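You operate a simulated robot arm through the tools that you are given. There is no shell and no other tool. Be economical: measure what you need, move in short steps, check, and stop when the job is done.

Carry out the task below with a simulated robot arm. There is one attempt and no reset: what you move stays moved.

JOB
Take the black cap from the top of the steel bench and put it on the ledge beside the blower. Stack the pot that says "92" from the top of the steel bench on top of the pot marked "65". Fetch the purple bottle and set it in the inside of the parts tray. Fetch the wedge from the top of the right bench and set it on the top of the coil bench. Stack the small box that says "Seals" from the right mat on top of the small box marked "Cores". Take the bronze fitting on the top of the right bench and put it away on the top of the sorting bench. Lift the drum lid open. Any order will do. Set down upright: purple bottle, bronze fitting.

The check looks at the end state, three seconds after you hand in, the way a careful person would. Anything else that was tipped, shoved, dropped, spilled or broken makes it a failure. A push-on lid holds only when it is set on centred and level and pressed home; a screw cap is set on level and turned clockwise until tight.

ROBOT AND FRAMES
A 7-joint arm with a two-finger parallel gripper on a trunk, on a base that drives. Base frame: it is fixed to the floor where the robot stands at the start and does not move with it; the origin is under the middle of the robot, x ahead of it, y to its left, z up; the surface under the hand at the start is at about z = 880. Readings come in mm, rad, newtons and seconds.
With the tool pointing down near the work surface it reaches from about 360 to 760 mm from the robot's upright axis, wherever it stands. Its first joint turns from -2.496 to 2.496 rad. Places, roughly: black cap (3x3x4 cm) [600, -200, 900]; bronze fitting (4x4x5 cm) [3900, -6300, 800]; drum lid [1000, 700, 900]; inside of the parts tray (19x15 cm) [2920, -2340, 440]; ledge beside the blower [3100, -3600, 700]; pot [500, 0, 1000]; purple bottle [250, 500, 1000]; small box [4000, -6250, 750]; sorting bench [-1300, -2600, 900]; top of the coil bench [5600, -6300, 900]; wedge (8x5x10 cm) [3700, -5300, 800]. Payload 3 kg.
The tool frame sits at the grasp point between the pads (the TCP): z along the fingers, y along the line on which they close. The tips reach 30 mm beyond it. Largest opening 94 mm; finger width 28, thickness 10; the body of the gripper, 50 by 96 mm, starts 55 mm behind the TCP.
Orientation is that of the tool frame in the base frame, as [roll, pitch, yaw] about the fixed x, y, z axes, in that order (R = Rz(yaw) Ry(pitch) Rx(roll)). With the fingers straight down and closing along the base's y, the tool's x points along the base's -x, its y along +y and its z along -z.

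CONTROLS
- The arm moves only by the tool step_arm. Its argument "steps" is a list of rows, each a list of 2 entries, a list of its own where there are three numbers: the shift along the base's x, y, z in mm, then the turn, a rotation vector about the base's x, y, z in rad. In form: [[[tx, ty, tz], [wx, wy, wz]], ...]. A call has 1 to 10 rows; each row is the pose to reach, as a shift and turn from the pose commanded when the call began. "claw" is the gripper command, from -1 (shut) to 1 (fully open), values between in proportion, set as the call begins (left out, the last holds). A row lasts 0.2 s, in which the tool goes at most 50 mm and 0.15 rad; a call with a longer step from one row to the next is refused whole, and so is a gripper value outside its range. Where a pose cannot be reached the arm comes as near as it can. A force on the tool above 40 N (or 10 N above the force at the start of the call, whichever is more), or a blocked arm, ends the call early, and 0.2 s more pass. The fingers move at their own pace (about 45 mm/s each) and stop on an object; they squeeze with about 27 N. The grip force told is the motor's: it shows also when the fingers shut on nothing. Time passes only in rows, and 0.2 s behind the last, so rows that repeat a pose let the fingers close. The reply holds the time, the measured pose of the TCP, the force on the tool along the base axes, the opening and the grip force, in the units named above and with some noise, with the torque about the TCP (base axes, N m) and any sound that the robot's microphone picked up, and new pictures: "pictures" is both (left out), scene, wrist or none.
- Cameras (640 x 400 px; columns grow to the right, rows downward): "scene" is now at [50.1, 155.5, 1672.5]; the picture's right is [0.18, -0.98, 0.00], its down [-0.78, -0.14, -0.61] and it looks along [0.60, 0.11, -0.79] (base axes); focal length 286 px, centre (320, 200). "wrist" rides on the gripper at [76, 14, -102] in the tool frame; the picture's right is [-0.18, 0.98, 0.00], its down [-0.75, -0.14, -0.64] and it looks along [-0.63, -0.12, 0.77] (tool axes); focal length 243 px, centre (320, 200). There is no depth. A picture from a camera that has moved, and an enlarged one, comes with that camera's place and axes in the base frame and with its lens.
- raise_lower(by): slides the trunk up (or, below 0, down) by that many mm; the arm and the scene camera ride with it, the base frame stays. It gives what a move gives, with no picture.
- roll_base(legs): drives the robot by 1 to 6 legs, each [ahead, left, turn to the left] in mm, mm and rad, along the robot's own axes; the way and the turn of a leg run together, so that a leg with both is an arc; at most 1500 mm and 3.142 rad a leg. The arm and the cameras ride along, it lands a little off, and it stops where it bumps. It gives what a move gives, and a new picture of the scene camera.
- pan_tilt(pan, tilt): turns the head with the scene camera to pan (to the left, within 2.496 rad either way) and tilt (down, from -0.506 to 1.204), counted from straight ahead of the robot. It gives what a move gives, and a new picture of the scene camera.
- zoom(camera, box): a new picture of the part [left, top, right, bottom] of that camera's present view, enlarged. The clock stands still meanwhile.
- job_done(): hands the job in; it is judged then, once.

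Go step by step. Nothing tells you exact positions but the pictures and the camera data: compare them with the known pose of the tool, close in by small moves and look again before you grip or let go. The budget is 196 turns and 260 pictures, counting those below and the enlarged ones. Unless the task says otherwise, let go and move clear before handing in, and close with one line.

The tools are called after "Emit:" as name(argument=value, ...) on one line, values as JSON. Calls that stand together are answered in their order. step_arm: Moves the arm, as the interface text tells. Its arguments: {"type":"object","properties":{"steps":{"type":"array","items":{"type":"array"}},"claw":{"type":"number"},"pictures":{"type":"string","enum":["both","scene","wrist","none"]}},"required":["steps"]} The other tools are called the same way: raise_lower (by) slides the trunk up or down; roll_base (legs) drives the base; pan_tilt (pan, tilt) turns the head that bears the scene camera; zoom (camera, box) takes an enlarged picture of a part of a camera's view; job_done () hands the job in.

At the start:

```text
time_s: 0.0
tool_pos: [553.9, 120.9, 1180.6]
tool_rot: [-3.139, -0.002, 3.141]
wrist_force: [0.2, 0.0, -1.0]
moment: [0.01, 0.0, -0.02]
width: 93.9
grip_force: 0.0
trunk travel left (down, up): [-125.0, 265.0]
robot x, y, heading: [-0.3, -0.9, 0.001]
head pan, tilt: [0.18, 0.915]
```

scene: 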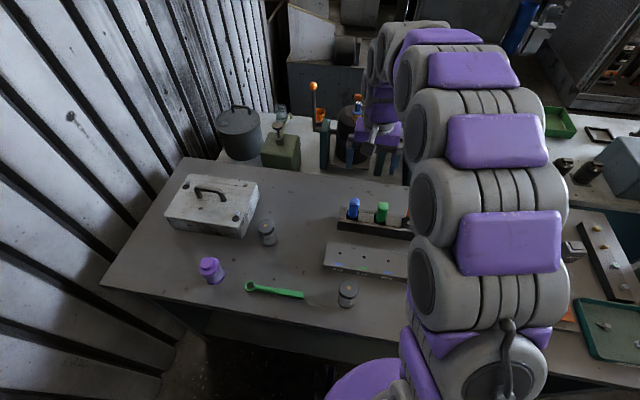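
wrist: 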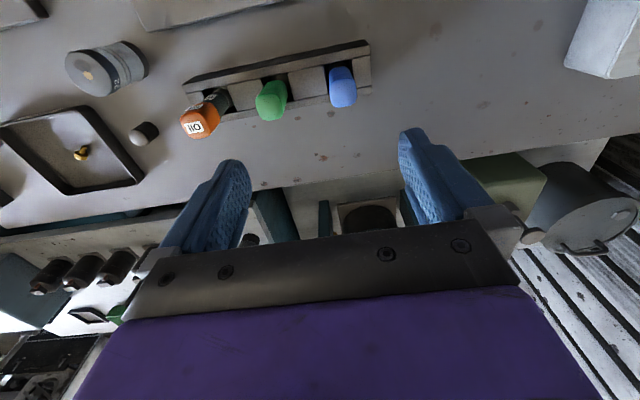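

I see the steel bench with the purple bottle at left, two small pots and the drum further off; I'll look closer before moving.

Emit:
zoom(camera="scene", box=[180, 160, 420, 310])

Emit:
zoom(camera="scene", box=[200, 70, 420, 208])

Emit:
pan_tilt(pan=-0.5, tilt=0.9)

```text
2.67 times, centred on (300, 235) of scene
camera zoom: at [50.1, 155.5, 1672.5], right [0.18, -0.98, 0.0], down [-0.78, -0.14, -0.61], along [0.6, 0.11, -0.79], focal length 764 px, centre (373, 107)
```

zoom: 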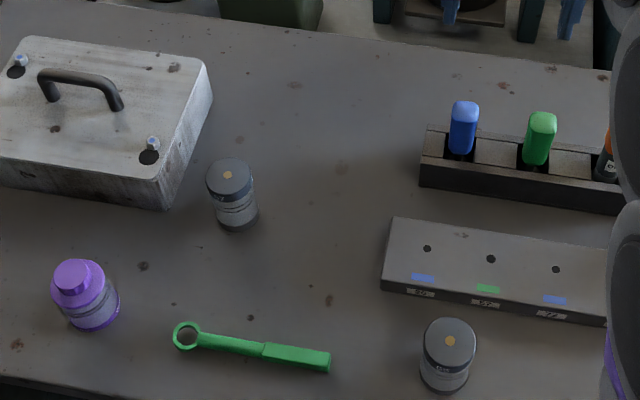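

```text
2.90 times, centred on (310, 139) of scene
camera zoom: at [50.1, 155.5, 1672.5], right [0.18, -0.98, 0.0], down [-0.78, -0.14, -0.61], along [0.6, 0.11, -0.79], focal length 830 px, centre (349, 377)
```

zoom: 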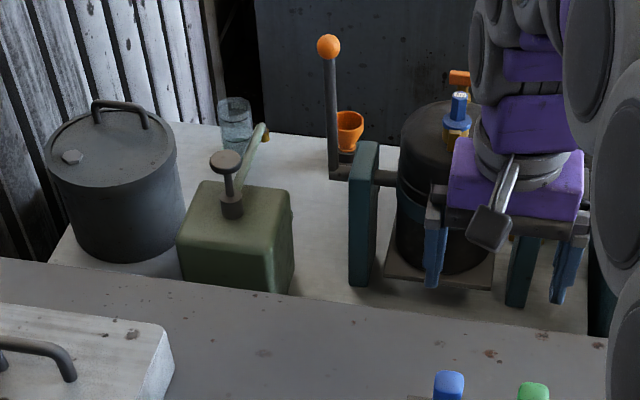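

```text
time_s: 1.1
tool_pos: [553.9, 122.0, 1181.4]
tool_rot: [-3.14, 0.0, 3.141]
wrist_force: [0.2, 0.0, -0.7]
moment: [0.02, 0.02, 0.02]
width: 94.0
grip_force: 0.0
trunk travel left (down, up): [-125.0, 265.0]
robot x, y, heading: [-1.8, -1.7, 0.005]
head pan, tilt: [-0.499, 0.901]
camera scene: at [42.8, 106.0, 1673.6], right [-0.48, -0.88, 0.0], down [-0.69, 0.37, -0.62], along [0.54, -0.3, -0.78], focal length 286 px, centre (320, 200)
```

scene: 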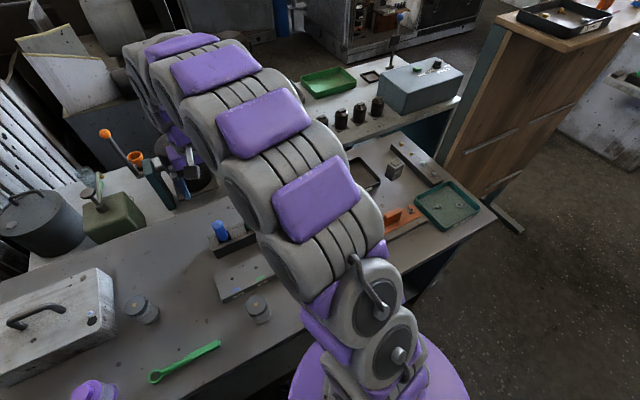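

I'll look closer at the right part of the bench for the cap and the pot faces.

Emit:
zoom(camera="scene", box=[340, 130, 500, 250])

Emit:
zoom(camera="wrist", box=[0, 0, 400, 220])

```text
3.33 times, centred on (420, 190) of scene
camera zoom: at [42.8, 106.0, 1673.6], right [-0.48, -0.88, 0.0], down [-0.69, 0.37, -0.62], along [0.54, -0.3, -0.78], focal length 955 px, centre (-13, 233)
```

zoom: 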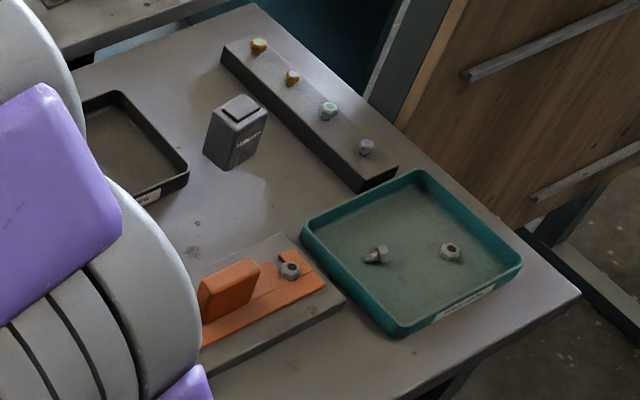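

```text
1.60 times, centred on (200, 110) of wrist
camera zoom: at [478.0, 135.9, 1284.2], right [0.18, 0.98, 0.0], down [0.75, -0.14, 0.64], along [0.63, -0.12, -0.77], focal length 388 px, centre (512, 344)
```

zoom: 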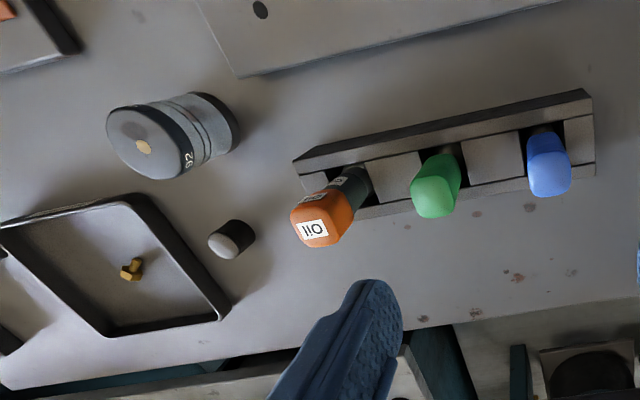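

Pot "92" stands near [501,-170] and the cap near [600,-185]; two more pots near [323,134] and [471,396]. I'll aim the head to read their numbers.

Emit:
pan_tilt(pan=0.5, tilt=1.0)

Emit:
step_arm(steps=[[[-30, 0, 0], [0, 0, 0.15]], [[-60, 20, 0], [0, 0, 0.3]], [[-80, 40, 0], [0, 0, 0.45]], [[-80, 60, 0], [0, 0, 0.6]], [[-80, 80, 0], [0, 0, 0.75]], [[-80, 100, 0], [0, 0, 0.9]], [[-80, 100, 0], [0, 0, 1.05]], [[-80, 100, 0], [0, 0, 1.2]], [[-80, 100, 0], [0, 0, 1.35]], [[-80, 100, 0], [0, 0, 1.5]]], pictures="both")

```text
time_s: 2.3
tool_pos: [553.4, 121.4, 1181.4]
tool_rot: [3.14, 0.001, 3.141]
wrist_force: [-0.6, -0.3, -0.1]
moment: [0.0, 0.05, 0.0]
width: 93.9
grip_force: 0.0
trunk travel left (down, up): [-125.0, 265.0]
robot x, y, heading: [0.4, -0.9, 0.005]
head pan, tilt: [0.499, 1.0]
camera scene: at [37.6, 175.5, 1666.3], right [0.48, -0.88, 0.0], down [-0.74, -0.4, -0.54], along [0.47, 0.26, -0.84], focal length 286 px, centre (320, 200)
```

scene: 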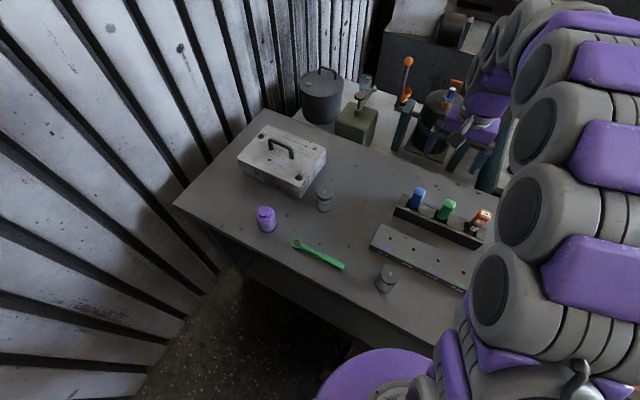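

```text
time_s: 4.5
tool_pos: [474.9, 221.3, 1181.5]
tool_rot: [3.141, 0.001, -1.639]
wrist_force: [-0.1, -0.5, -0.1]
moment: [-0.02, 0.0, 0.01]
width: 94.1
grip_force: 0.2
trunk travel left (down, up): [-125.0, 265.0]
robot x, y, heading: [-1.4, -2.0, -0.002]
head pan, tilt: [0.499, 1.0]
camera scene: at [37.0, 176.4, 1666.2], right [0.48, -0.88, 0.0], down [-0.74, -0.4, -0.54], along [0.47, 0.26, -0.84], focal length 286 px, centre (320, 200)
camera wrist: at [455.4, 146.2, 1284.4], right [-0.97, 0.25, 0.0], down [0.19, 0.74, 0.64], along [0.16, 0.62, -0.77], focal length 243 px, centre (320, 200)
```

scene: 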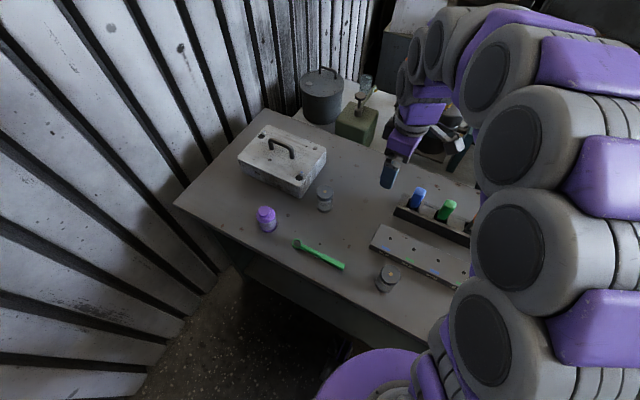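
wrist: 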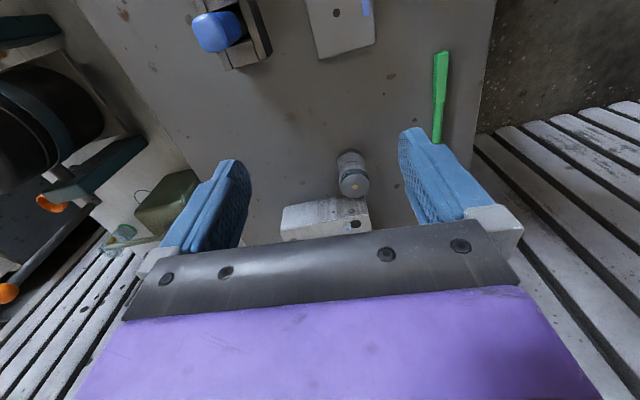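

The camera now looks left; I'll zoom on this pot, then turn further to see the other faces.

Emit:
zoom(camera="wrist", box=[320, 140, 384, 200])

Emit:
step_arm(steps=[[[0, 0, 0], [0, 0, 0.15]], [[0, 0, 0], [0, 0, 0.3]], [[0, 0, 0], [0, 0, 0.45]], [[0, 0, 0], [0, 0, 0.6]], [[0, 0, 0], [0, 0, 0.75]], [[0, 0, 0], [0, 0, 0.9]], [[0, 0, 0], [0, 0, 1.05]], [[0, 0, 0], [0, 0, 1.2]], [[0, 0, 0], [0, 0, 1.35]], [[0, 0, 0], [0, 0, 1.5]]], pictures="wrist")

```text
6.67 times, centred on (352, 170) of wrist
camera zoom: at [455.4, 146.2, 1284.4], right [-0.97, 0.25, 0.0], down [0.19, 0.74, 0.64], along [0.16, 0.62, -0.77], focal length 1618 px, centre (107, 400)
```

zoom: 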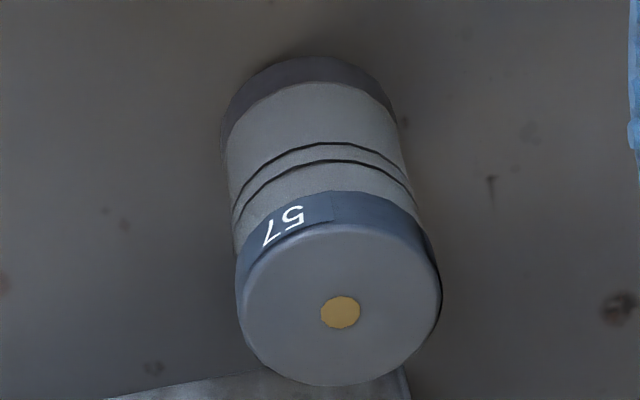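

```text
time_s: 6.7
tool_pos: [474.3, 221.0, 1180.9]
tool_rot: [3.141, 0.002, -0.139]
wrist_force: [-0.4, 0.4, -1.2]
moment: [0.0, 0.0, -0.02]
width: 93.8
grip_force: 0.2
trunk travel left (down, up): [-125.0, 265.0]
robot x, y, heading: [0.8, -0.8, 0.002]
head pan, tilt: [0.499, 1.0]
camera wrist: at [548.4, 197.0, 1284.0], right [-0.32, -0.95, 0.0], down [-0.72, 0.25, 0.64], along [-0.61, 0.2, -0.77], focal length 243 px, centre (320, 200)
```

wrist: 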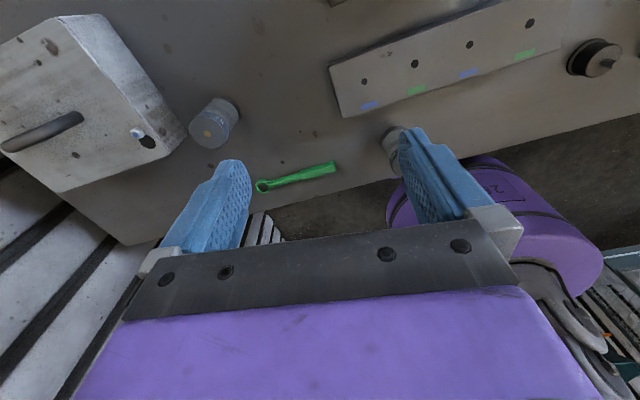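

The pot at left reads 57, so the near pot should be 65; shift to see it past the finger.

Emit:
step_arm(steps=[[[10, -45, 0], [0, 0, 0.1]], [[20, -90, 0], [0, 0, 0.139]], [[40, -120, 0], [0, 0, 0.139]]], pictures="wrist")

Emit:
zoom(camera="wrist", box=[160, 0, 480, 200])

```text
time_s: 7.5
tool_pos: [514.2, 98.3, 1181.5]
tool_rot: [3.141, 0.004, -0.002]
wrist_force: [0.1, -0.3, 0.3]
moment: [-0.02, -0.03, 0.0]
width: 94.0
grip_force: 0.1
trunk travel left (down, up): [-125.0, 265.0]
robot x, y, heading: [3.2, -1.6, -0.005]
head pan, tilt: [0.499, 1.0]
camera wrist: at [591.1, 84.9, 1284.3], right [-0.18, -0.98, 0.0], down [-0.75, 0.14, 0.64], along [-0.63, 0.12, -0.77], focal length 243 px, centre (320, 200)
```

wrist: 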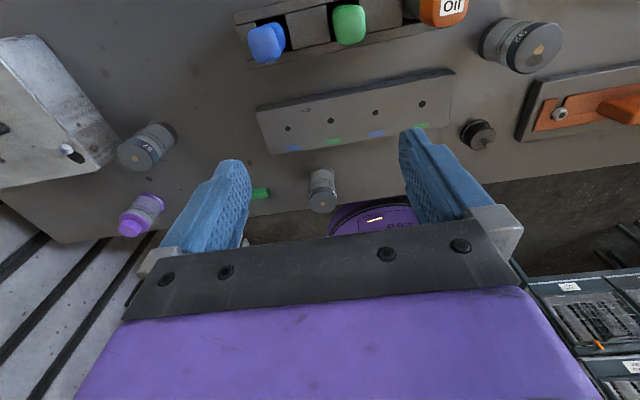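

```text
2.00 times, centred on (320, 100) of wrist
camera zoom: at [591.1, 84.9, 1284.3], right [-0.18, -0.98, 0.0], down [-0.75, 0.14, 0.64], along [-0.63, 0.12, -0.77], focal length 485 px, centre (320, 400)
```

zoom: 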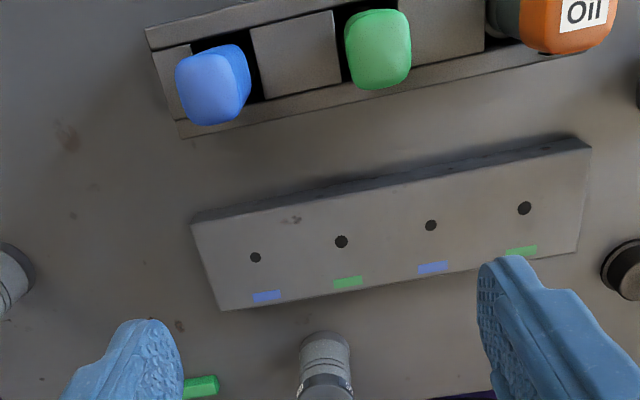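

There is a second black thing near [368,-141]; zoom on it and on the near pot.

Emit:
zoom(camera="wrist", box=[448, 110, 512, 160])

Emit:
zoom(camera="wrist", box=[290, 160, 354, 220])

Emit:
zoom(camera="wrist", box=[440, 0, 640, 160])

```text
8.00 times, centred on (480, 135) of wrist
camera zoom: at [591.1, 84.9, 1284.3], right [-0.18, -0.98, 0.0], down [-0.75, 0.14, 0.64], along [-0.63, 0.12, -0.77], focal length 1941 px, centre (-960, 720)
```

zoom: 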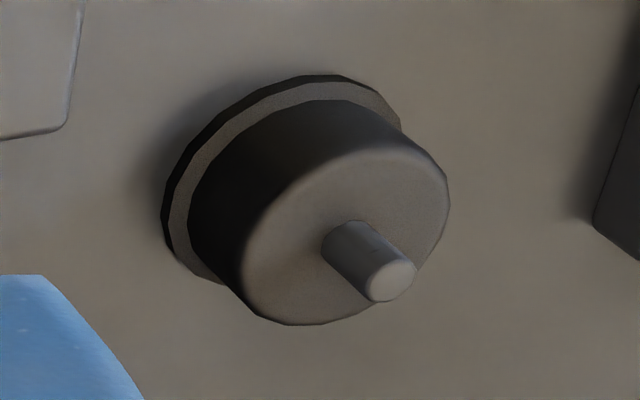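

```text
6.67 times, centred on (322, 190) of wrist
camera zoom: at [591.1, 84.9, 1284.3], right [-0.18, -0.98, 0.0], down [-0.75, 0.14, 0.64], along [-0.63, 0.12, -0.77], focal length 1618 px, centre (307, 267)
```

zoom: 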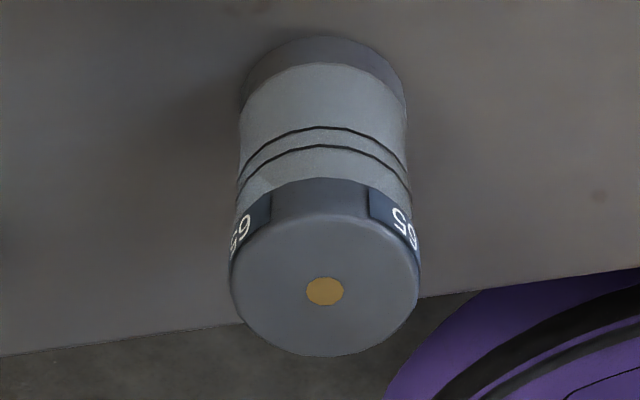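

```text
2.50 times, centred on (540, 80) of wrist
camera zoom: at [591.1, 84.9, 1284.3], right [-0.18, -0.98, 0.0], down [-0.75, 0.14, 0.64], along [-0.63, 0.12, -0.77], focal length 606 px, centre (-230, 500)
```

zoom: 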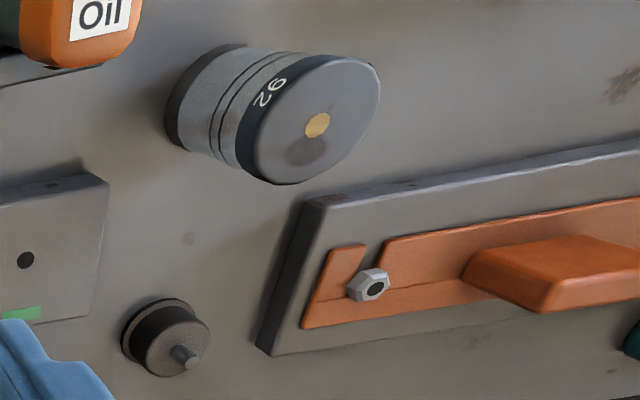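

Pot 65 is near [318,132], pot 92 near [500,-151], tops about z 961. I back the base a little so 65 is within reach and go above 92.

Emit:
roll_base(legs=[[-70, 0, 0]])

Emit:
step_arm(steps=[[[10, -45, 0], [0, 0, 0]], [[20, -90, 0], [0, 0, 0]], [[30, -135, 0], [0, 0, 0]], [[40, -180, 0], [0, 0, 0]], [[50, -220, 0], [0, 0, 0]], [[56, -249, 0], [0, 0, 0]], [[56, -249, -40], [0, 0, 0]], [[56, -249, -80], [0, 0, 0]]], pictures="both")

```text
time_s: 8.5
tool_pos: [443.0, 101.0, 1183.0]
tool_rot: [3.14, 0.0, -0.003]
wrist_force: [0.7, -0.8, 0.4]
moment: [0.01, -0.01, 0.01]
width: 94.2
grip_force: 0.0
trunk travel left (down, up): [-125.0, 265.0]
robot x, y, heading: [-69.8, 0.1, -0.004]
head pan, tilt: [0.499, 1.0]
camera scene: at [-33.6, 176.2, 1666.4], right [0.48, -0.88, 0.0], down [-0.74, -0.4, -0.54], along [0.47, 0.26, -0.84], focal length 286 px, centre (320, 200)
```

scene: 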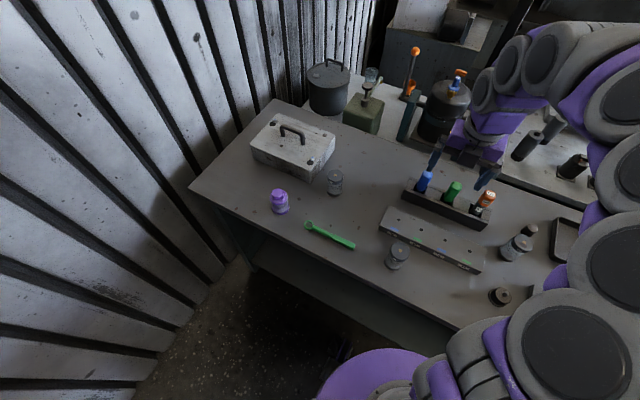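

```text
time_s: 10.3
tool_pos: [467.9, -121.6, 1081.5]
tool_rot: [3.132, -0.009, -0.014]
wrist_force: [-0.1, 0.2, -0.6]
moment: [-0.04, 0.05, -0.01]
width: 94.2
grip_force: 0.0
out of reach, approached as far as the arm can: row 4, 5, 6, 7, 8
trunk travel left (down, up): [-125.0, 265.0]
robot x, y, heading: [-67.7, 0.7, -0.003]
head pan, tilt: [0.499, 1.0]
camera scene: at [-27.6, 171.7, 1666.5], right [0.48, -0.88, 0.0], down [-0.74, -0.4, -0.54], along [0.47, 0.26, -0.84], focal length 286 px, centre (320, 200)
camera wrist: at [543.3, -135.0, 1185.1], right [-0.2, -0.98, 0.01], down [-0.76, 0.16, 0.63], along [-0.62, 0.12, -0.77], focal length 243 px, centre (320, 200)
```

scene: 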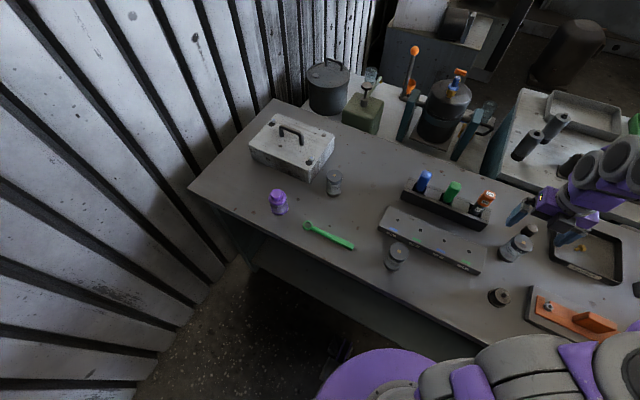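
wrist: 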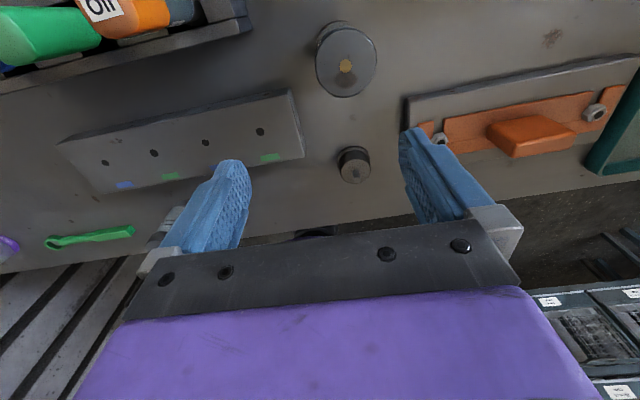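

That yaw runs out of wrist range on the right; turn back a quarter turn (closing along x) while centring on pot 92.

Emit:
step_arm(steps=[[[0, 0, 0], [0, 0, -0.15]], [[0, 0, 0], [0, 0, -0.3]], [[0, 0, 0], [0, 0, -0.45]], [[0, 0, 0], [0, 0, -0.6]], [[0, 0, 0], [0, 0, -0.75]], [[0, 0, 0], [0, 0, -0.9]], [[0, 0, 0], [0, 0, -1.05]], [[0, 0, 0], [0, 0, -1.2]], [[0, 0, 0], [0, 0, -1.35]], [[0, 0, 0], [0, 0, -1.5]]], pictures="wrist")

```text
time_s: 12.5
tool_pos: [465.3, -121.2, 1082.2]
tool_rot: [-3.141, 0.001, -1.506]
wrist_force: [-0.6, 0.1, 0.5]
moment: [-0.01, -0.01, 0.03]
width: 94.3
grip_force: 0.0
trunk travel left (down, up): [-125.0, 265.0]
robot x, y, heading: [-68.9, -1.5, -0.001]
head pan, tilt: [0.499, 1.0]
camera wrist: at [455.8, -197.3, 1185.6], right [-0.99, 0.12, 0.0], down [0.09, 0.76, 0.64], along [0.08, 0.64, -0.77], focal length 243 px, centre (320, 200)
```

wrist: 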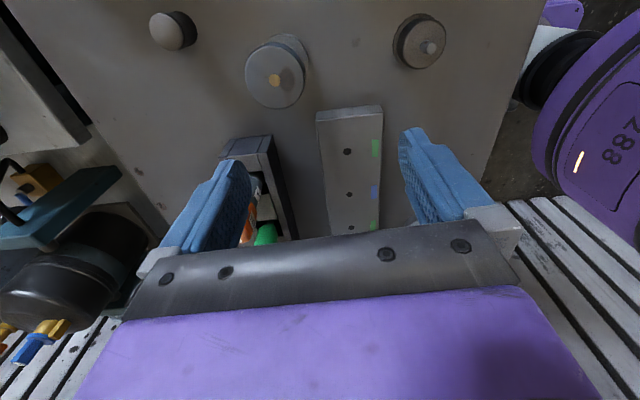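

Pot 92 confirmed at about [501,-149]; move over it and descend with open fingers.

Emit:
step_arm(steps=[[[18, -14, 0], [0, 0, 0]], [[35, -28, 0], [0, 0, 0]], [[35, -28, -40], [0, 0, 0]], [[35, -28, -70], [0, 0, 0]]], pictures="both")

```text
time_s: 13.5
tool_pos: [501.2, -148.8, 1010.5]
tool_rot: [3.14, 0.001, -1.504]
wrist_force: [0.2, 0.2, 0.0]
moment: [0.01, 0.02, -0.01]
width: 94.0
grip_force: 0.1
trunk travel left (down, up): [-125.0, 265.0]
robot x, y, heading: [-67.3, -4.8, 0.002]
head pan, tilt: [0.499, 1.0]
camera scene: at [-30.3, 172.8, 1666.6], right [0.48, -0.88, 0.0], down [-0.74, -0.4, -0.54], along [0.47, 0.26, -0.84], focal length 286 px, centre (320, 200)
camera wrist: at [492.0, -224.9, 1114.4], right [-0.99, 0.12, 0.0], down [0.09, 0.76, 0.64], along [0.07, 0.64, -0.77], focal length 243 px, centre (320, 200)
```

scene: 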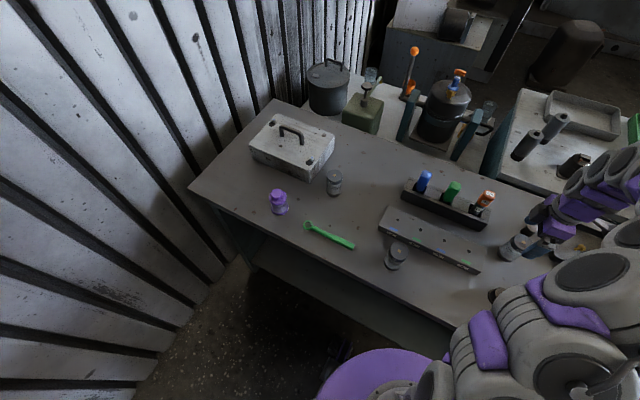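
wrist: 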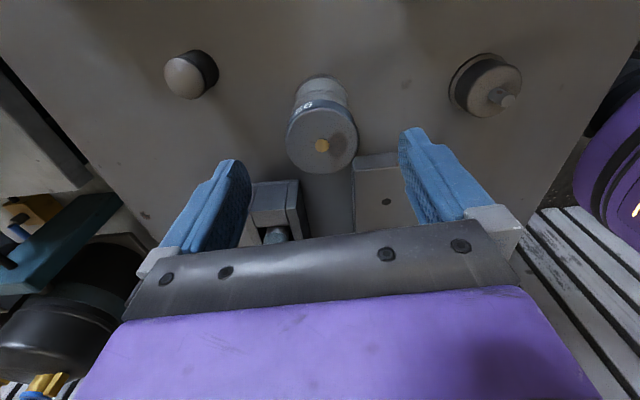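

Aligned; go down to grip height and close.

Emit:
step_arm(steps=[[[0, 0, -40], [0, 0, 0]], [[0, 0, -76], [0, 0, 0]]], pictures="wrist")

Emit:
step_arm(steps=[[[0, 0, 0], [0, 0, 0]], [[0, 0, 0], [0, 0, 0]], [[0, 0, 0], [0, 0, 0]], [[0, 0, 0], [0, 0, 0]], [[0, 0, 0], [0, 0, 0]]], claw=-1, pictures="wrist")

```text
time_s: 14.1
tool_pos: [503.0, -149.4, 936.5]
tool_rot: [-3.141, 0.001, -1.505]
wrist_force: [0.7, 0.5, -0.3]
moment: [-0.01, 0.02, -0.01]
width: 94.3
grip_force: 0.0
trunk travel left (down, up): [-125.0, 265.0]
robot x, y, heading: [-65.2, 0.2, -0.002]
head pan, tilt: [0.499, 1.0]
camera wrist: at [492.9, -224.9, 1038.8], right [-0.99, 0.12, 0.0], down [0.09, 0.76, 0.64], along [0.08, 0.64, -0.77], focal length 243 px, centre (320, 200)
```

wrist: 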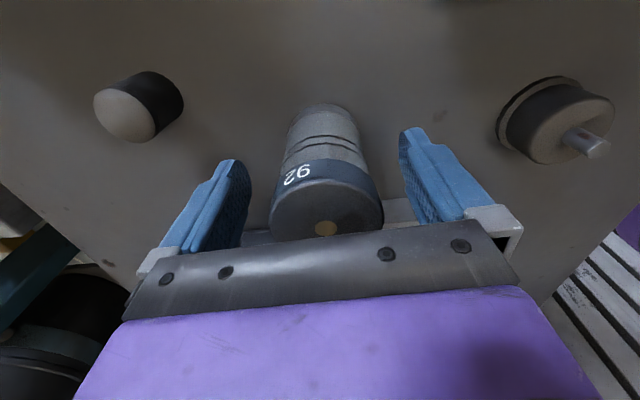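

```text
time_s: 15.3
tool_pos: [501.2, -148.8, 935.9]
tool_rot: [3.141, -0.001, -1.505]
wrist_force: [-0.3, -0.7, 1.1]
moment: [-0.03, -0.06, 0.02]
width: 49.9
grip_force: 27.1
trunk travel left (down, up): [-125.0, 265.0]
robot x, y, heading: [-68.5, -0.9, -0.004]
head pan, tilt: [0.499, 1.0]
camera wrist: at [492.3, -224.7, 1038.9], right [-0.99, 0.12, 0.0], down [0.09, 0.76, 0.64], along [0.08, 0.64, -0.77], focal length 243 px, centre (320, 200)
```

wrist: 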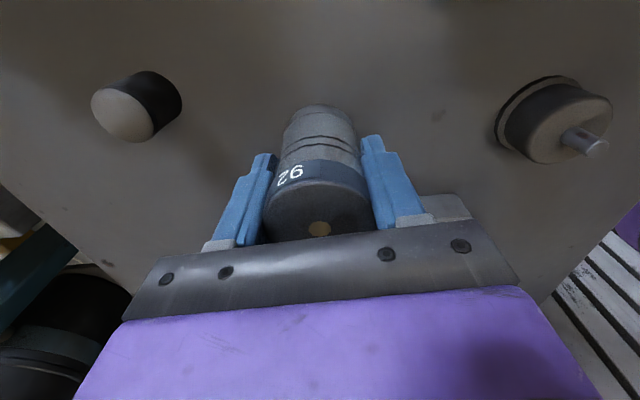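

Gripped (50 mm). Lift and carry toward pot 65, stopping short for a look.

Emit:
step_arm(steps=[[[0, 0, 45], [0, 0, 0]], [[0, 0, 90], [0, 0, 0]], [[0, 0, 135], [0, 0, 0]], [[-40, 25, 145], [0, 0, 0]], [[-80, 50, 145], [0, 0, 0]], [[-115, 80, 145], [0, 0, 0]], [[-145, 115, 145], [0, 0, 0]], [[-165, 150, 145], [0, 0, 0]], [[-180, 190, 145], [0, 0, 0]]], pictures="both")

```text
time_s: 17.3
tool_pos: [316.5, 46.1, 1080.5]
tool_rot: [3.141, -0.002, -1.505]
wrist_force: [0.4, 1.1, -3.2]
moment: [0.01, -0.01, 0.02]
width: 49.6
grip_force: 26.4
trunk travel left (down, up): [-125.0, 265.0]
robot x, y, heading: [-66.5, 0.8, -0.004]
head pan, tilt: [0.499, 1.0]
camera scene: at [-32.9, 177.3, 1666.2], right [0.48, -0.88, 0.0], down [-0.74, -0.4, -0.54], along [0.47, 0.26, -0.84], focal length 286 px, centre (320, 200)
camera wrist: at [307.9, -30.0, 1184.1], right [-0.99, 0.12, 0.0], down [0.09, 0.76, 0.64], along [0.08, 0.64, -0.77], focal length 243 px, centre (320, 200)
```

scene: 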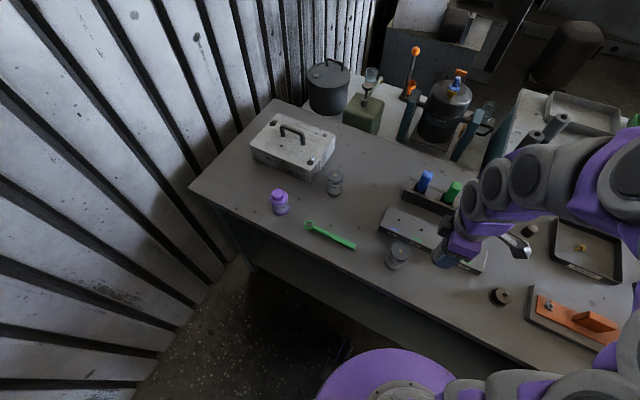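
wrist: 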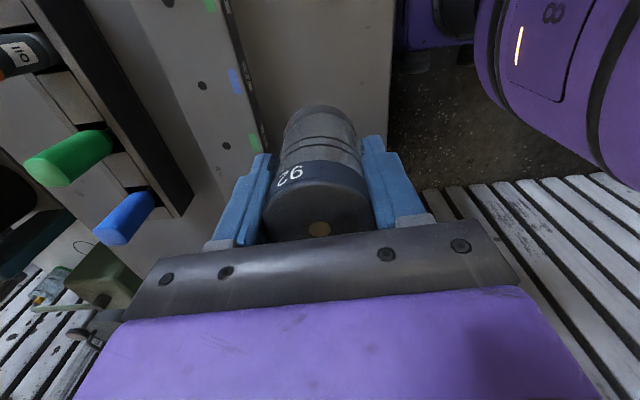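

Held pot hides 65 from the wrist; measure 65 precisely in the scene view.

Emit:
zoom(camera="scene", box=[370, 220, 450, 280])

```text
6.67 times, centred on (410, 250) of scene
camera zoom: at [-32.9, 177.3, 1666.2], right [0.48, -0.88, 0.0], down [-0.74, -0.4, -0.54], along [0.47, 0.26, -0.84], focal length 1910 px, centre (-280, -133)
```

zoom: 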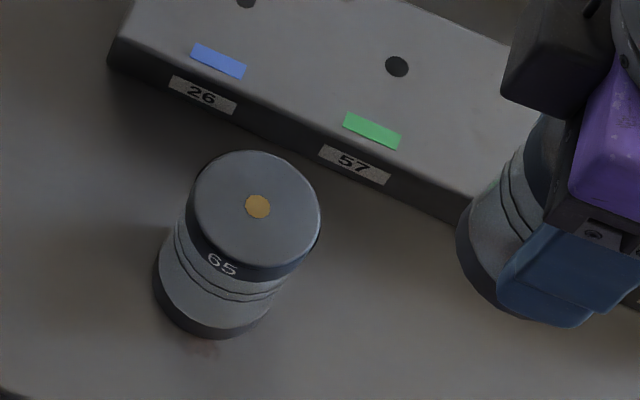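

Pot 65 measures about [323,132]; bring 92 above it with a gap and compare in the scene view.

Emit:
step_arm(steps=[[[3, 40, 0], [0, 0, 0]], [[6, 86, 0], [0, 0, 0]], [[6, 86, -30], [0, 0, 0]], [[6, 86, -48], [0, 0, 0]]], pictures="wrist")

Emit:
zoom(camera="scene", box=[370, 200, 450, 280])

```text
time_s: 18.3
tool_pos: [323.5, 127.7, 1033.8]
tool_rot: [3.14, 0.002, -1.504]
wrist_force: [0.3, -1.1, -3.0]
moment: [-0.02, -0.01, 0.03]
width: 49.5
grip_force: 26.6
trunk travel left (down, up): [-125.0, 265.0]
robot x, y, heading: [-72.8, -0.7, -0.0]
head pan, tilt: [0.499, 1.0]
camera wrist: at [316.5, 51.2, 1137.5], right [-0.99, 0.12, 0.0], down [0.09, 0.76, 0.64], along [0.08, 0.64, -0.77], focal length 243 px, centre (320, 200)
```

wrist: 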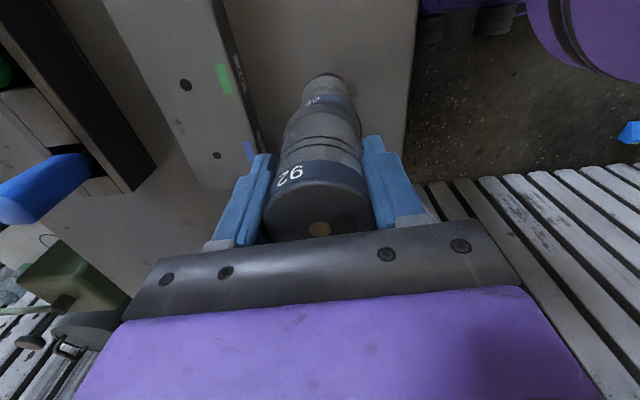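

```text
5.00 times, centred on (410, 240) of scene
camera zoom: at [-31.7, 174.4, 1666.4], right [0.48, -0.88, 0.0], down [-0.74, -0.4, -0.54], along [0.47, 0.26, -0.84], focal length 1432 px, centre (-130, 0)
```

zoom: 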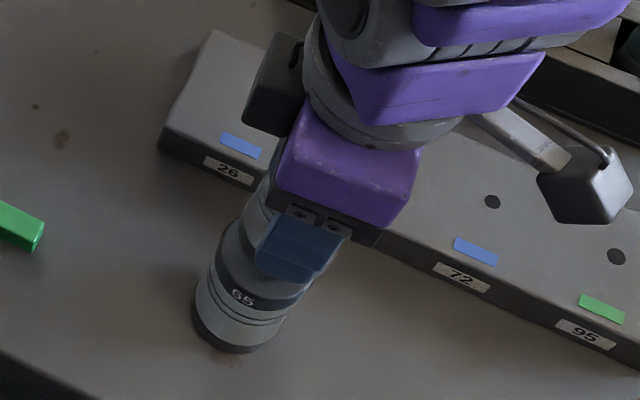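

Emit:
zoom(camera="wrist", box=[264, 60, 384, 135])

Emit:
zoom(camera="scene", box=[398, 230, 446, 275])

```text
5.33 times, centred on (324, 98) of wrist
camera zoom: at [316.5, 51.2, 1137.5], right [-0.99, 0.12, 0.0], down [0.09, 0.76, 0.64], along [0.08, 0.64, -0.77], focal length 1294 px, centre (299, 747)
```

zoom: 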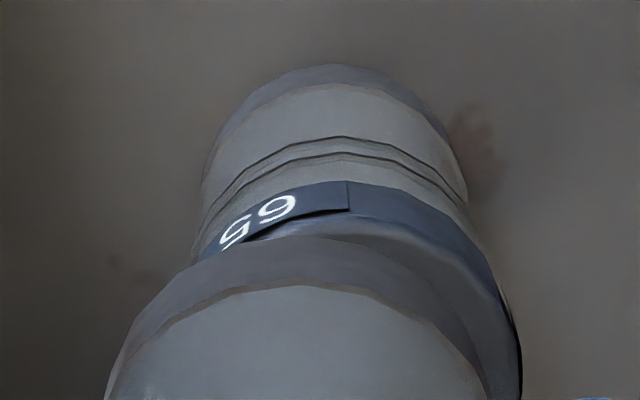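

```text
8.89 times, centred on (422, 252) of scene
camera zoom: at [-31.7, 174.4, 1666.4], right [0.48, -0.88, 0.0], down [-0.74, -0.4, -0.54], along [0.47, 0.26, -0.84], focal length 2546 px, centre (-587, -267)
```

zoom: 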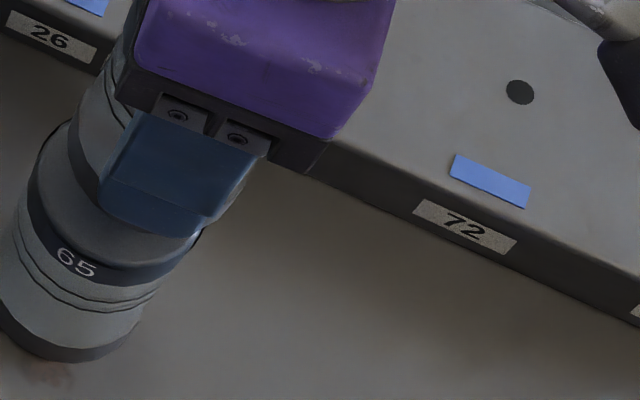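

The wrist view shows 92 about 6 mm too far in +x; correct and look again.

Emit:
step_arm(steps=[[[-6, 0, 0], [0, 0, 0]], [[-6, 0, 0], [0, 0, 0]]], pictures="none")

Emit:
zoom(camera="wrist", box=[264, 60, 384, 135])

Emit:
zoom(camera="scene", box=[395, 225, 445, 275])

```text
time_s: 18.9
tool_pos: [319.2, 129.6, 1034.3]
tool_rot: [3.141, -0.001, -1.504]
wrist_force: [-0.3, -0.1, -2.2]
moment: [0.01, 0.0, -0.01]
width: 49.6
grip_force: 26.6
trunk travel left (down, up): [-125.0, 265.0]
robot x, y, heading: [-68.8, -2.1, 0.001]
head pan, tilt: [0.499, 1.0]
```

```text
5.33 times, centred on (324, 98) of wrist
camera zoom: at [310.8, 54.3, 1137.7], right [-0.99, 0.12, 0.0], down [0.09, 0.76, 0.64], along [0.07, 0.64, -0.77], focal length 1294 px, centre (299, 747)
```

zoom: 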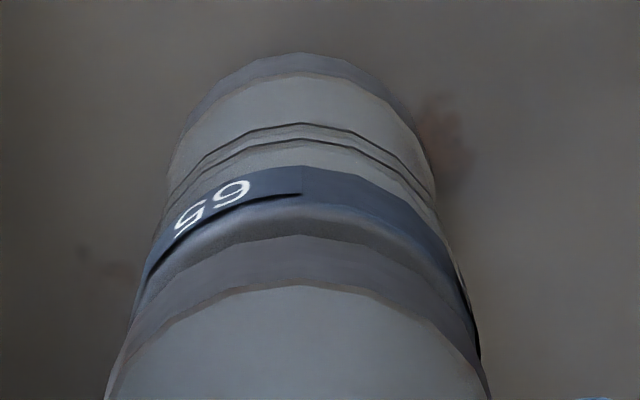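

```text
8.00 times, centred on (420, 250) of scene
camera zoom: at [-32.0, 176.9, 1666.2], right [0.48, -0.88, 0.0], down [-0.74, -0.4, -0.54], along [0.47, 0.26, -0.84], focal length 2291 px, centre (-480, -200)
```

zoom: 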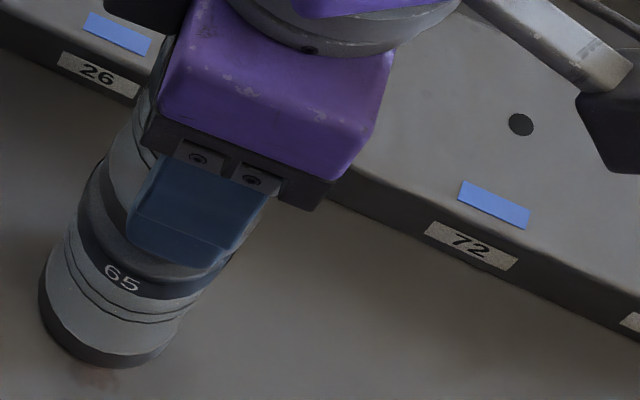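

Aligned within about 1 mm in both directions. Lower gently to contact.

Emit:
step_arm(steps=[[[0, 0, -8], [0, 0, 0]], [[0, 0, -13], [0, 0, 0]], [[0, 0, -16], [0, 0, 0]], [[0, 0, -18], [0, 0, 0]], [[0, 0, -20], [0, 0, 0]]], pictures="none")

Emit:
zoom(camera="wrist", box=[264, 60, 384, 135])

```text
time_s: 20.1
tool_pos: [319.3, 128.9, 1015.7]
tool_rot: [-3.141, 0.001, -1.505]
wrist_force: [0.0, -1.8, 21.2]
moment: [-0.04, 0.04, 0.05]
width: 49.8
grip_force: 27.0
trunk travel left (down, up): [-125.0, 265.0]
robot x, y, heading: [-70.3, 0.0, -0.002]
head pan, tilt: [0.499, 1.0]
```

```text
5.33 times, centred on (324, 98) of wrist
camera zoom: at [310.7, 52.3, 1118.2], right [-0.99, 0.12, 0.0], down [0.09, 0.76, 0.64], along [0.08, 0.64, -0.77], focal length 1294 px, centre (299, 747)
```

zoom: 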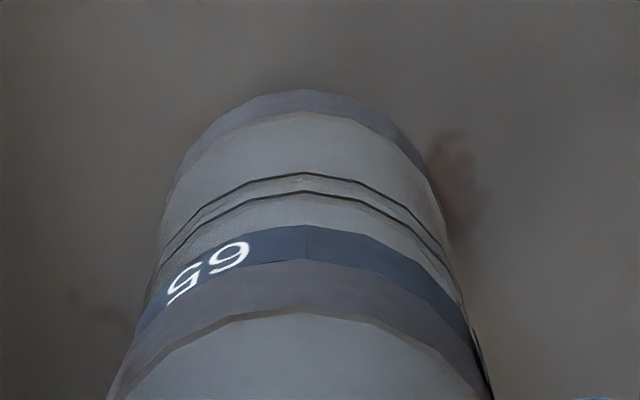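

Contact with good alignment. Relieve, open, and rise.

Emit:
step_arm(steps=[[[0, 0, 2], [0, 0, 0]], [[0, 0, 2], [0, 0, 0]], [[0, 0, 2], [0, 0, 0]], [[0, 0, 2], [0, 0, 0]], [[0, 0, 2], [0, 0, 0]], [[0, 0, 2], [0, 0, 0]]], claw=1, pictures="none")

Emit:
step_arm(steps=[[[0, 0, 20], [0, 0, 0]], [[0, 0, 60], [0, 0, 0]], [[0, 0, 105], [0, 0, 0]], [[0, 0, 150], [0, 0, 0]], [[0, 0, 160], [0, 0, 0]]], pictures="both")

```text
time_s: 21.5
tool_pos: [320.7, 129.5, 1017.5]
tool_rot: [3.14, -0.002, -1.505]
wrist_force: [-0.3, 0.2, 0.2]
moment: [-0.03, 0.01, 0.0]
width: 93.8
grip_force: 0.1
trunk travel left (down, up): [-125.0, 265.0]
robot x, y, heading: [-66.0, -0.1, 0.0]
head pan, tilt: [0.499, 1.0]
```

```text
time_s: 22.7
tool_pos: [319.6, 129.2, 1178.7]
tool_rot: [3.14, -0.002, -1.503]
wrist_force: [0.2, -0.1, -0.1]
moment: [0.0, -0.03, -0.01]
width: 94.0
grip_force: 0.0
trunk travel left (down, up): [-125.0, 265.0]
robot x, y, heading: [-71.5, 3.4, 0.001]
head pan, tilt: [0.499, 1.0]
camera scene: at [-32.8, 175.1, 1666.4], right [0.48, -0.88, 0.0], down [-0.74, -0.4, -0.54], along [0.47, 0.26, -0.84], focal length 286 px, centre (320, 200)
camera wrist: at [311.3, 52.7, 1280.6], right [-0.99, 0.12, 0.0], down [0.09, 0.76, 0.64], along [0.07, 0.64, -0.77], focal length 243 px, centre (320, 200)
```

scene: 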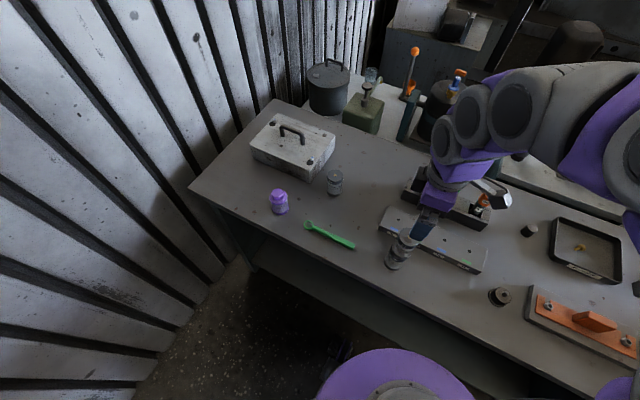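
wrist: 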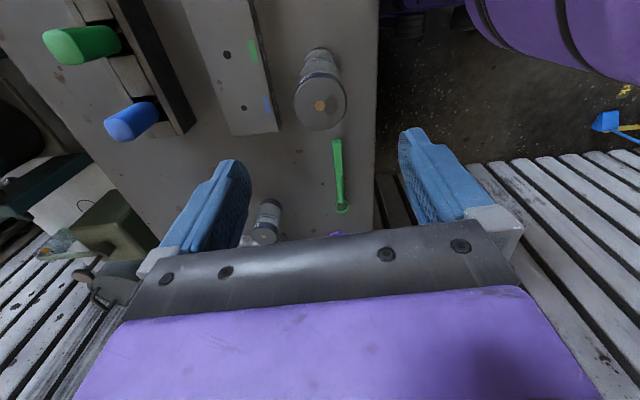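

Pots are stacked. Next, the drum: look closely at its lid and handle.

Emit:
pan_tilt(pan=0.6, tilt=0.6)

Emit:
zoom(camera="scene", box=[200, 120, 460, 290])

```text
time_s: 23.6
tool_pos: [319.4, 129.1, 1177.2]
tool_rot: [3.139, -0.001, -1.505]
wrist_force: [0.9, -0.5, 0.1]
moment: [0.01, 0.0, 0.0]
width: 94.0
grip_force: 0.1
trunk travel left (down, up): [-125.0, 265.0]
robot x, y, heading: [-70.2, 3.8, 0.0]
head pan, tilt: [0.6, 0.6]
camera scene: at [-21.0, 191.9, 1698.3], right [0.56, -0.83, 0.0], down [-0.47, -0.32, -0.82], along [0.68, 0.46, -0.57], focal length 286 px, centre (320, 200)
```

scene: 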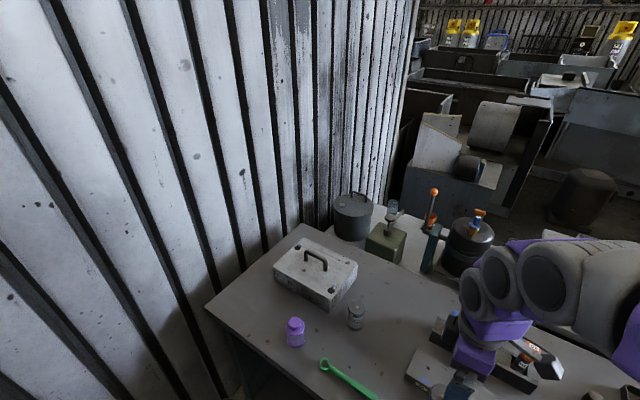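

```text
2.35 times, centred on (330, 205) of scene
camera zoom: at [-21.0, 191.9, 1698.3], right [0.56, -0.83, 0.0], down [-0.47, -0.32, -0.82], along [0.68, 0.46, -0.57], focal length 674 px, centre (296, 188)
```

zoom: 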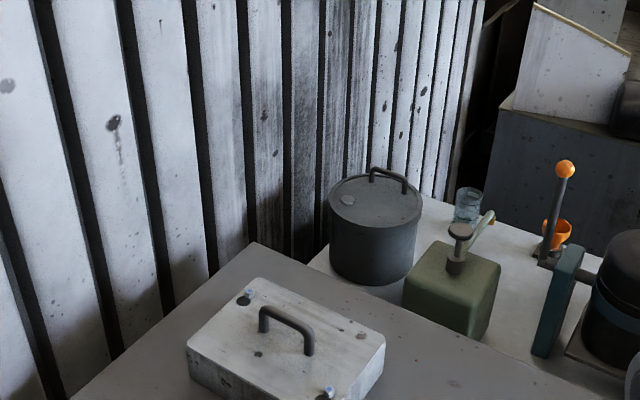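

Emit:
zoom(camera="scene", box=[324, 180, 388, 245])

Emit:
pan_tilt(pan=0.0, tilt=0.5)

Emit:
pan_tilt(pan=-1.0, tilt=0.5)

```text
6.15 times, centred on (356, 212) of scene
camera zoom: at [-21.0, 191.9, 1698.3], right [0.56, -0.83, 0.0], down [-0.47, -0.32, -0.82], along [0.68, 0.46, -0.57], focal length 1763 px, centre (98, 123)
```

zoom: 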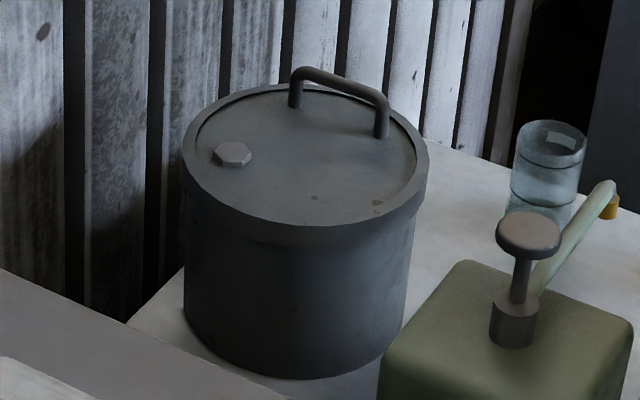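

```text
time_s: 24.6
tool_pos: [320.8, 129.5, 1177.4]
tool_rot: [3.141, -0.002, -1.504]
wrist_force: [-0.2, 0.4, 0.7]
moment: [-0.01, -0.03, 0.0]
width: 94.0
grip_force: 0.0
trunk travel left (down, up): [-125.0, 265.0]
robot x, y, heading: [-69.5, -1.3, -0.001]
head pan, tilt: [0.0, 0.499]
camera scene: at [-2.9, 142.1, 1707.5], right [0.0, -1.0, 0.0], down [-0.48, 0.0, -0.88], along [0.88, 0.0, -0.48], focal length 286 px, centre (320, 200)
```

scene: 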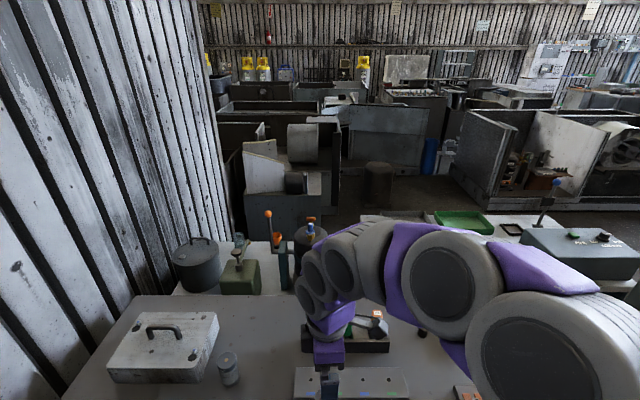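

```text
time_s: 25.9
tool_pos: [319.7, 128.1, 1176.7]
tool_rot: [3.141, -0.001, -1.504]
wrist_force: [-0.2, -0.8, -0.4]
moment: [0.01, 0.0, -0.02]
width: 94.1
grip_force: 0.1
trunk travel left (down, up): [-125.0, 265.0]
robot x, y, heading: [-68.2, -1.6, -0.002]
head pan, tilt: [-1.0, 0.499]
camera scene: at [-44.8, 65.4, 1707.6], right [-0.84, -0.54, 0.0], down [-0.26, 0.4, -0.88], along [0.47, -0.74, -0.48], focal length 286 px, centre (320, 200)
```

scene: 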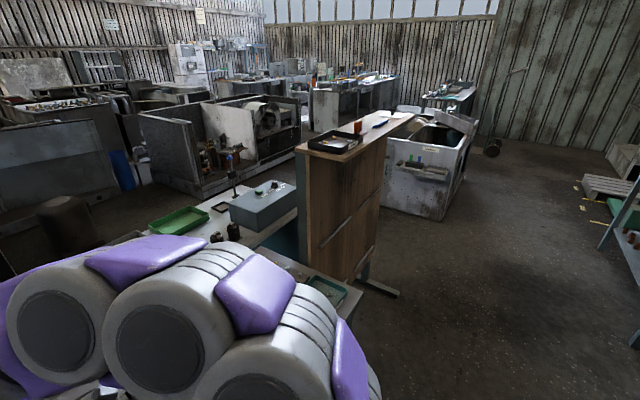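

The drum lid is near [1003,695,~900], handle bar along y at its far (+x) side near x 1058. It's far from the bench front; I'll check for access around and under the benches.

Emit:
pan_tilt(pan=0.25, tilt=0.35)

Emit:
pan_tilt(pan=-0.6, tilt=0.6)

Emit:
pan_tilt(pan=1.3, tilt=1.0)

```text
time_s: 27.3
tool_pos: [319.7, 129.6, 1176.7]
tool_rot: [3.139, -0.002, -1.504]
wrist_force: [-0.3, 0.0, 1.6]
moment: [0.03, 0.0, 0.04]
width: 94.0
grip_force: 0.0
trunk travel left (down, up): [-125.0, 265.0]
robot x, y, heading: [-70.6, -0.1, 0.0]
head pan, tilt: [0.25, 0.351]
camera scene: at [-3.6, 164.9, 1721.1], right [0.25, -0.97, 0.0], down [-0.33, -0.09, -0.94], along [0.91, 0.23, -0.35], focal length 286 px, centre (320, 200)
```

scene: 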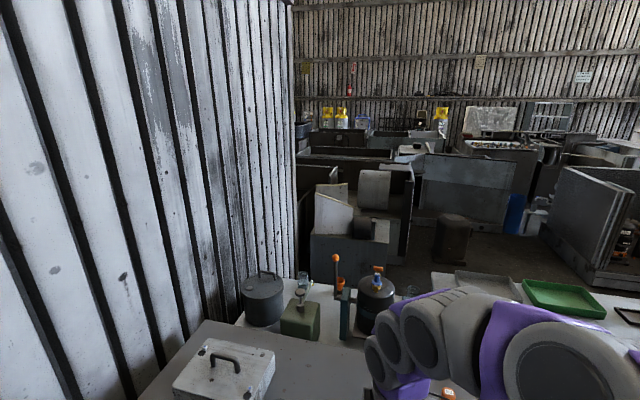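

```text
time_s: 28.5
tool_pos: [320.5, 129.5, 1177.0]
tool_rot: [3.14, 0.0, -1.506]
wrist_force: [-0.4, 0.3, -0.2]
moment: [0.0, -0.01, 0.01]
width: 94.1
grip_force: 0.0
trunk travel left (down, up): [-125.0, 265.0]
robot x, y, heading: [-65.8, 0.8, -0.004]
head pan, tilt: [-0.6, 0.6]
camera scene: at [-21.0, 92.1, 1698.5], right [-0.57, -0.82, 0.0], down [-0.47, 0.32, -0.82], along [0.68, -0.47, -0.57], focal length 286 px, centre (320, 200)
```

scene: 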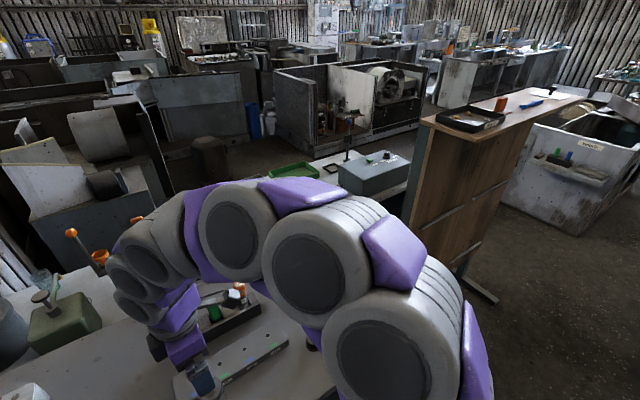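

```text
time_s: 30.3
tool_pos: [319.4, 129.2, 1176.2]
tool_rot: [3.141, -0.001, -1.505]
wrist_force: [0.1, -1.3, 0.1]
moment: [0.01, -0.02, 0.0]
width: 94.2
grip_force: 0.0
trunk travel left (down, up): [-125.0, 265.0]
robot x, y, heading: [-67.0, 1.6, 0.0]
head pan, tilt: [1.3, 1.0]
camera scene: at [-75.2, 209.3, 1666.4], right [0.96, -0.27, 0.0], down [-0.23, -0.81, -0.54], along [0.14, 0.52, -0.84], focal length 286 px, centre (320, 200)
```

scene: 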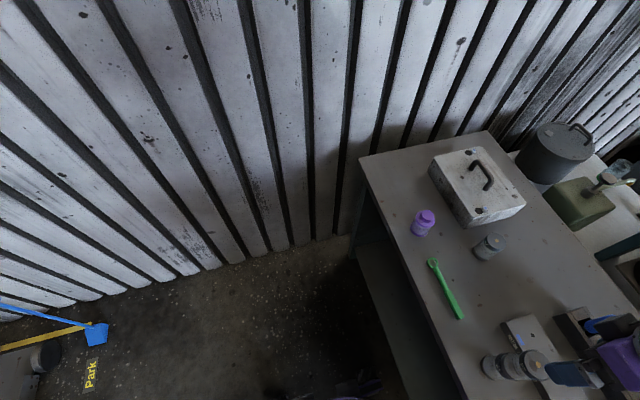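

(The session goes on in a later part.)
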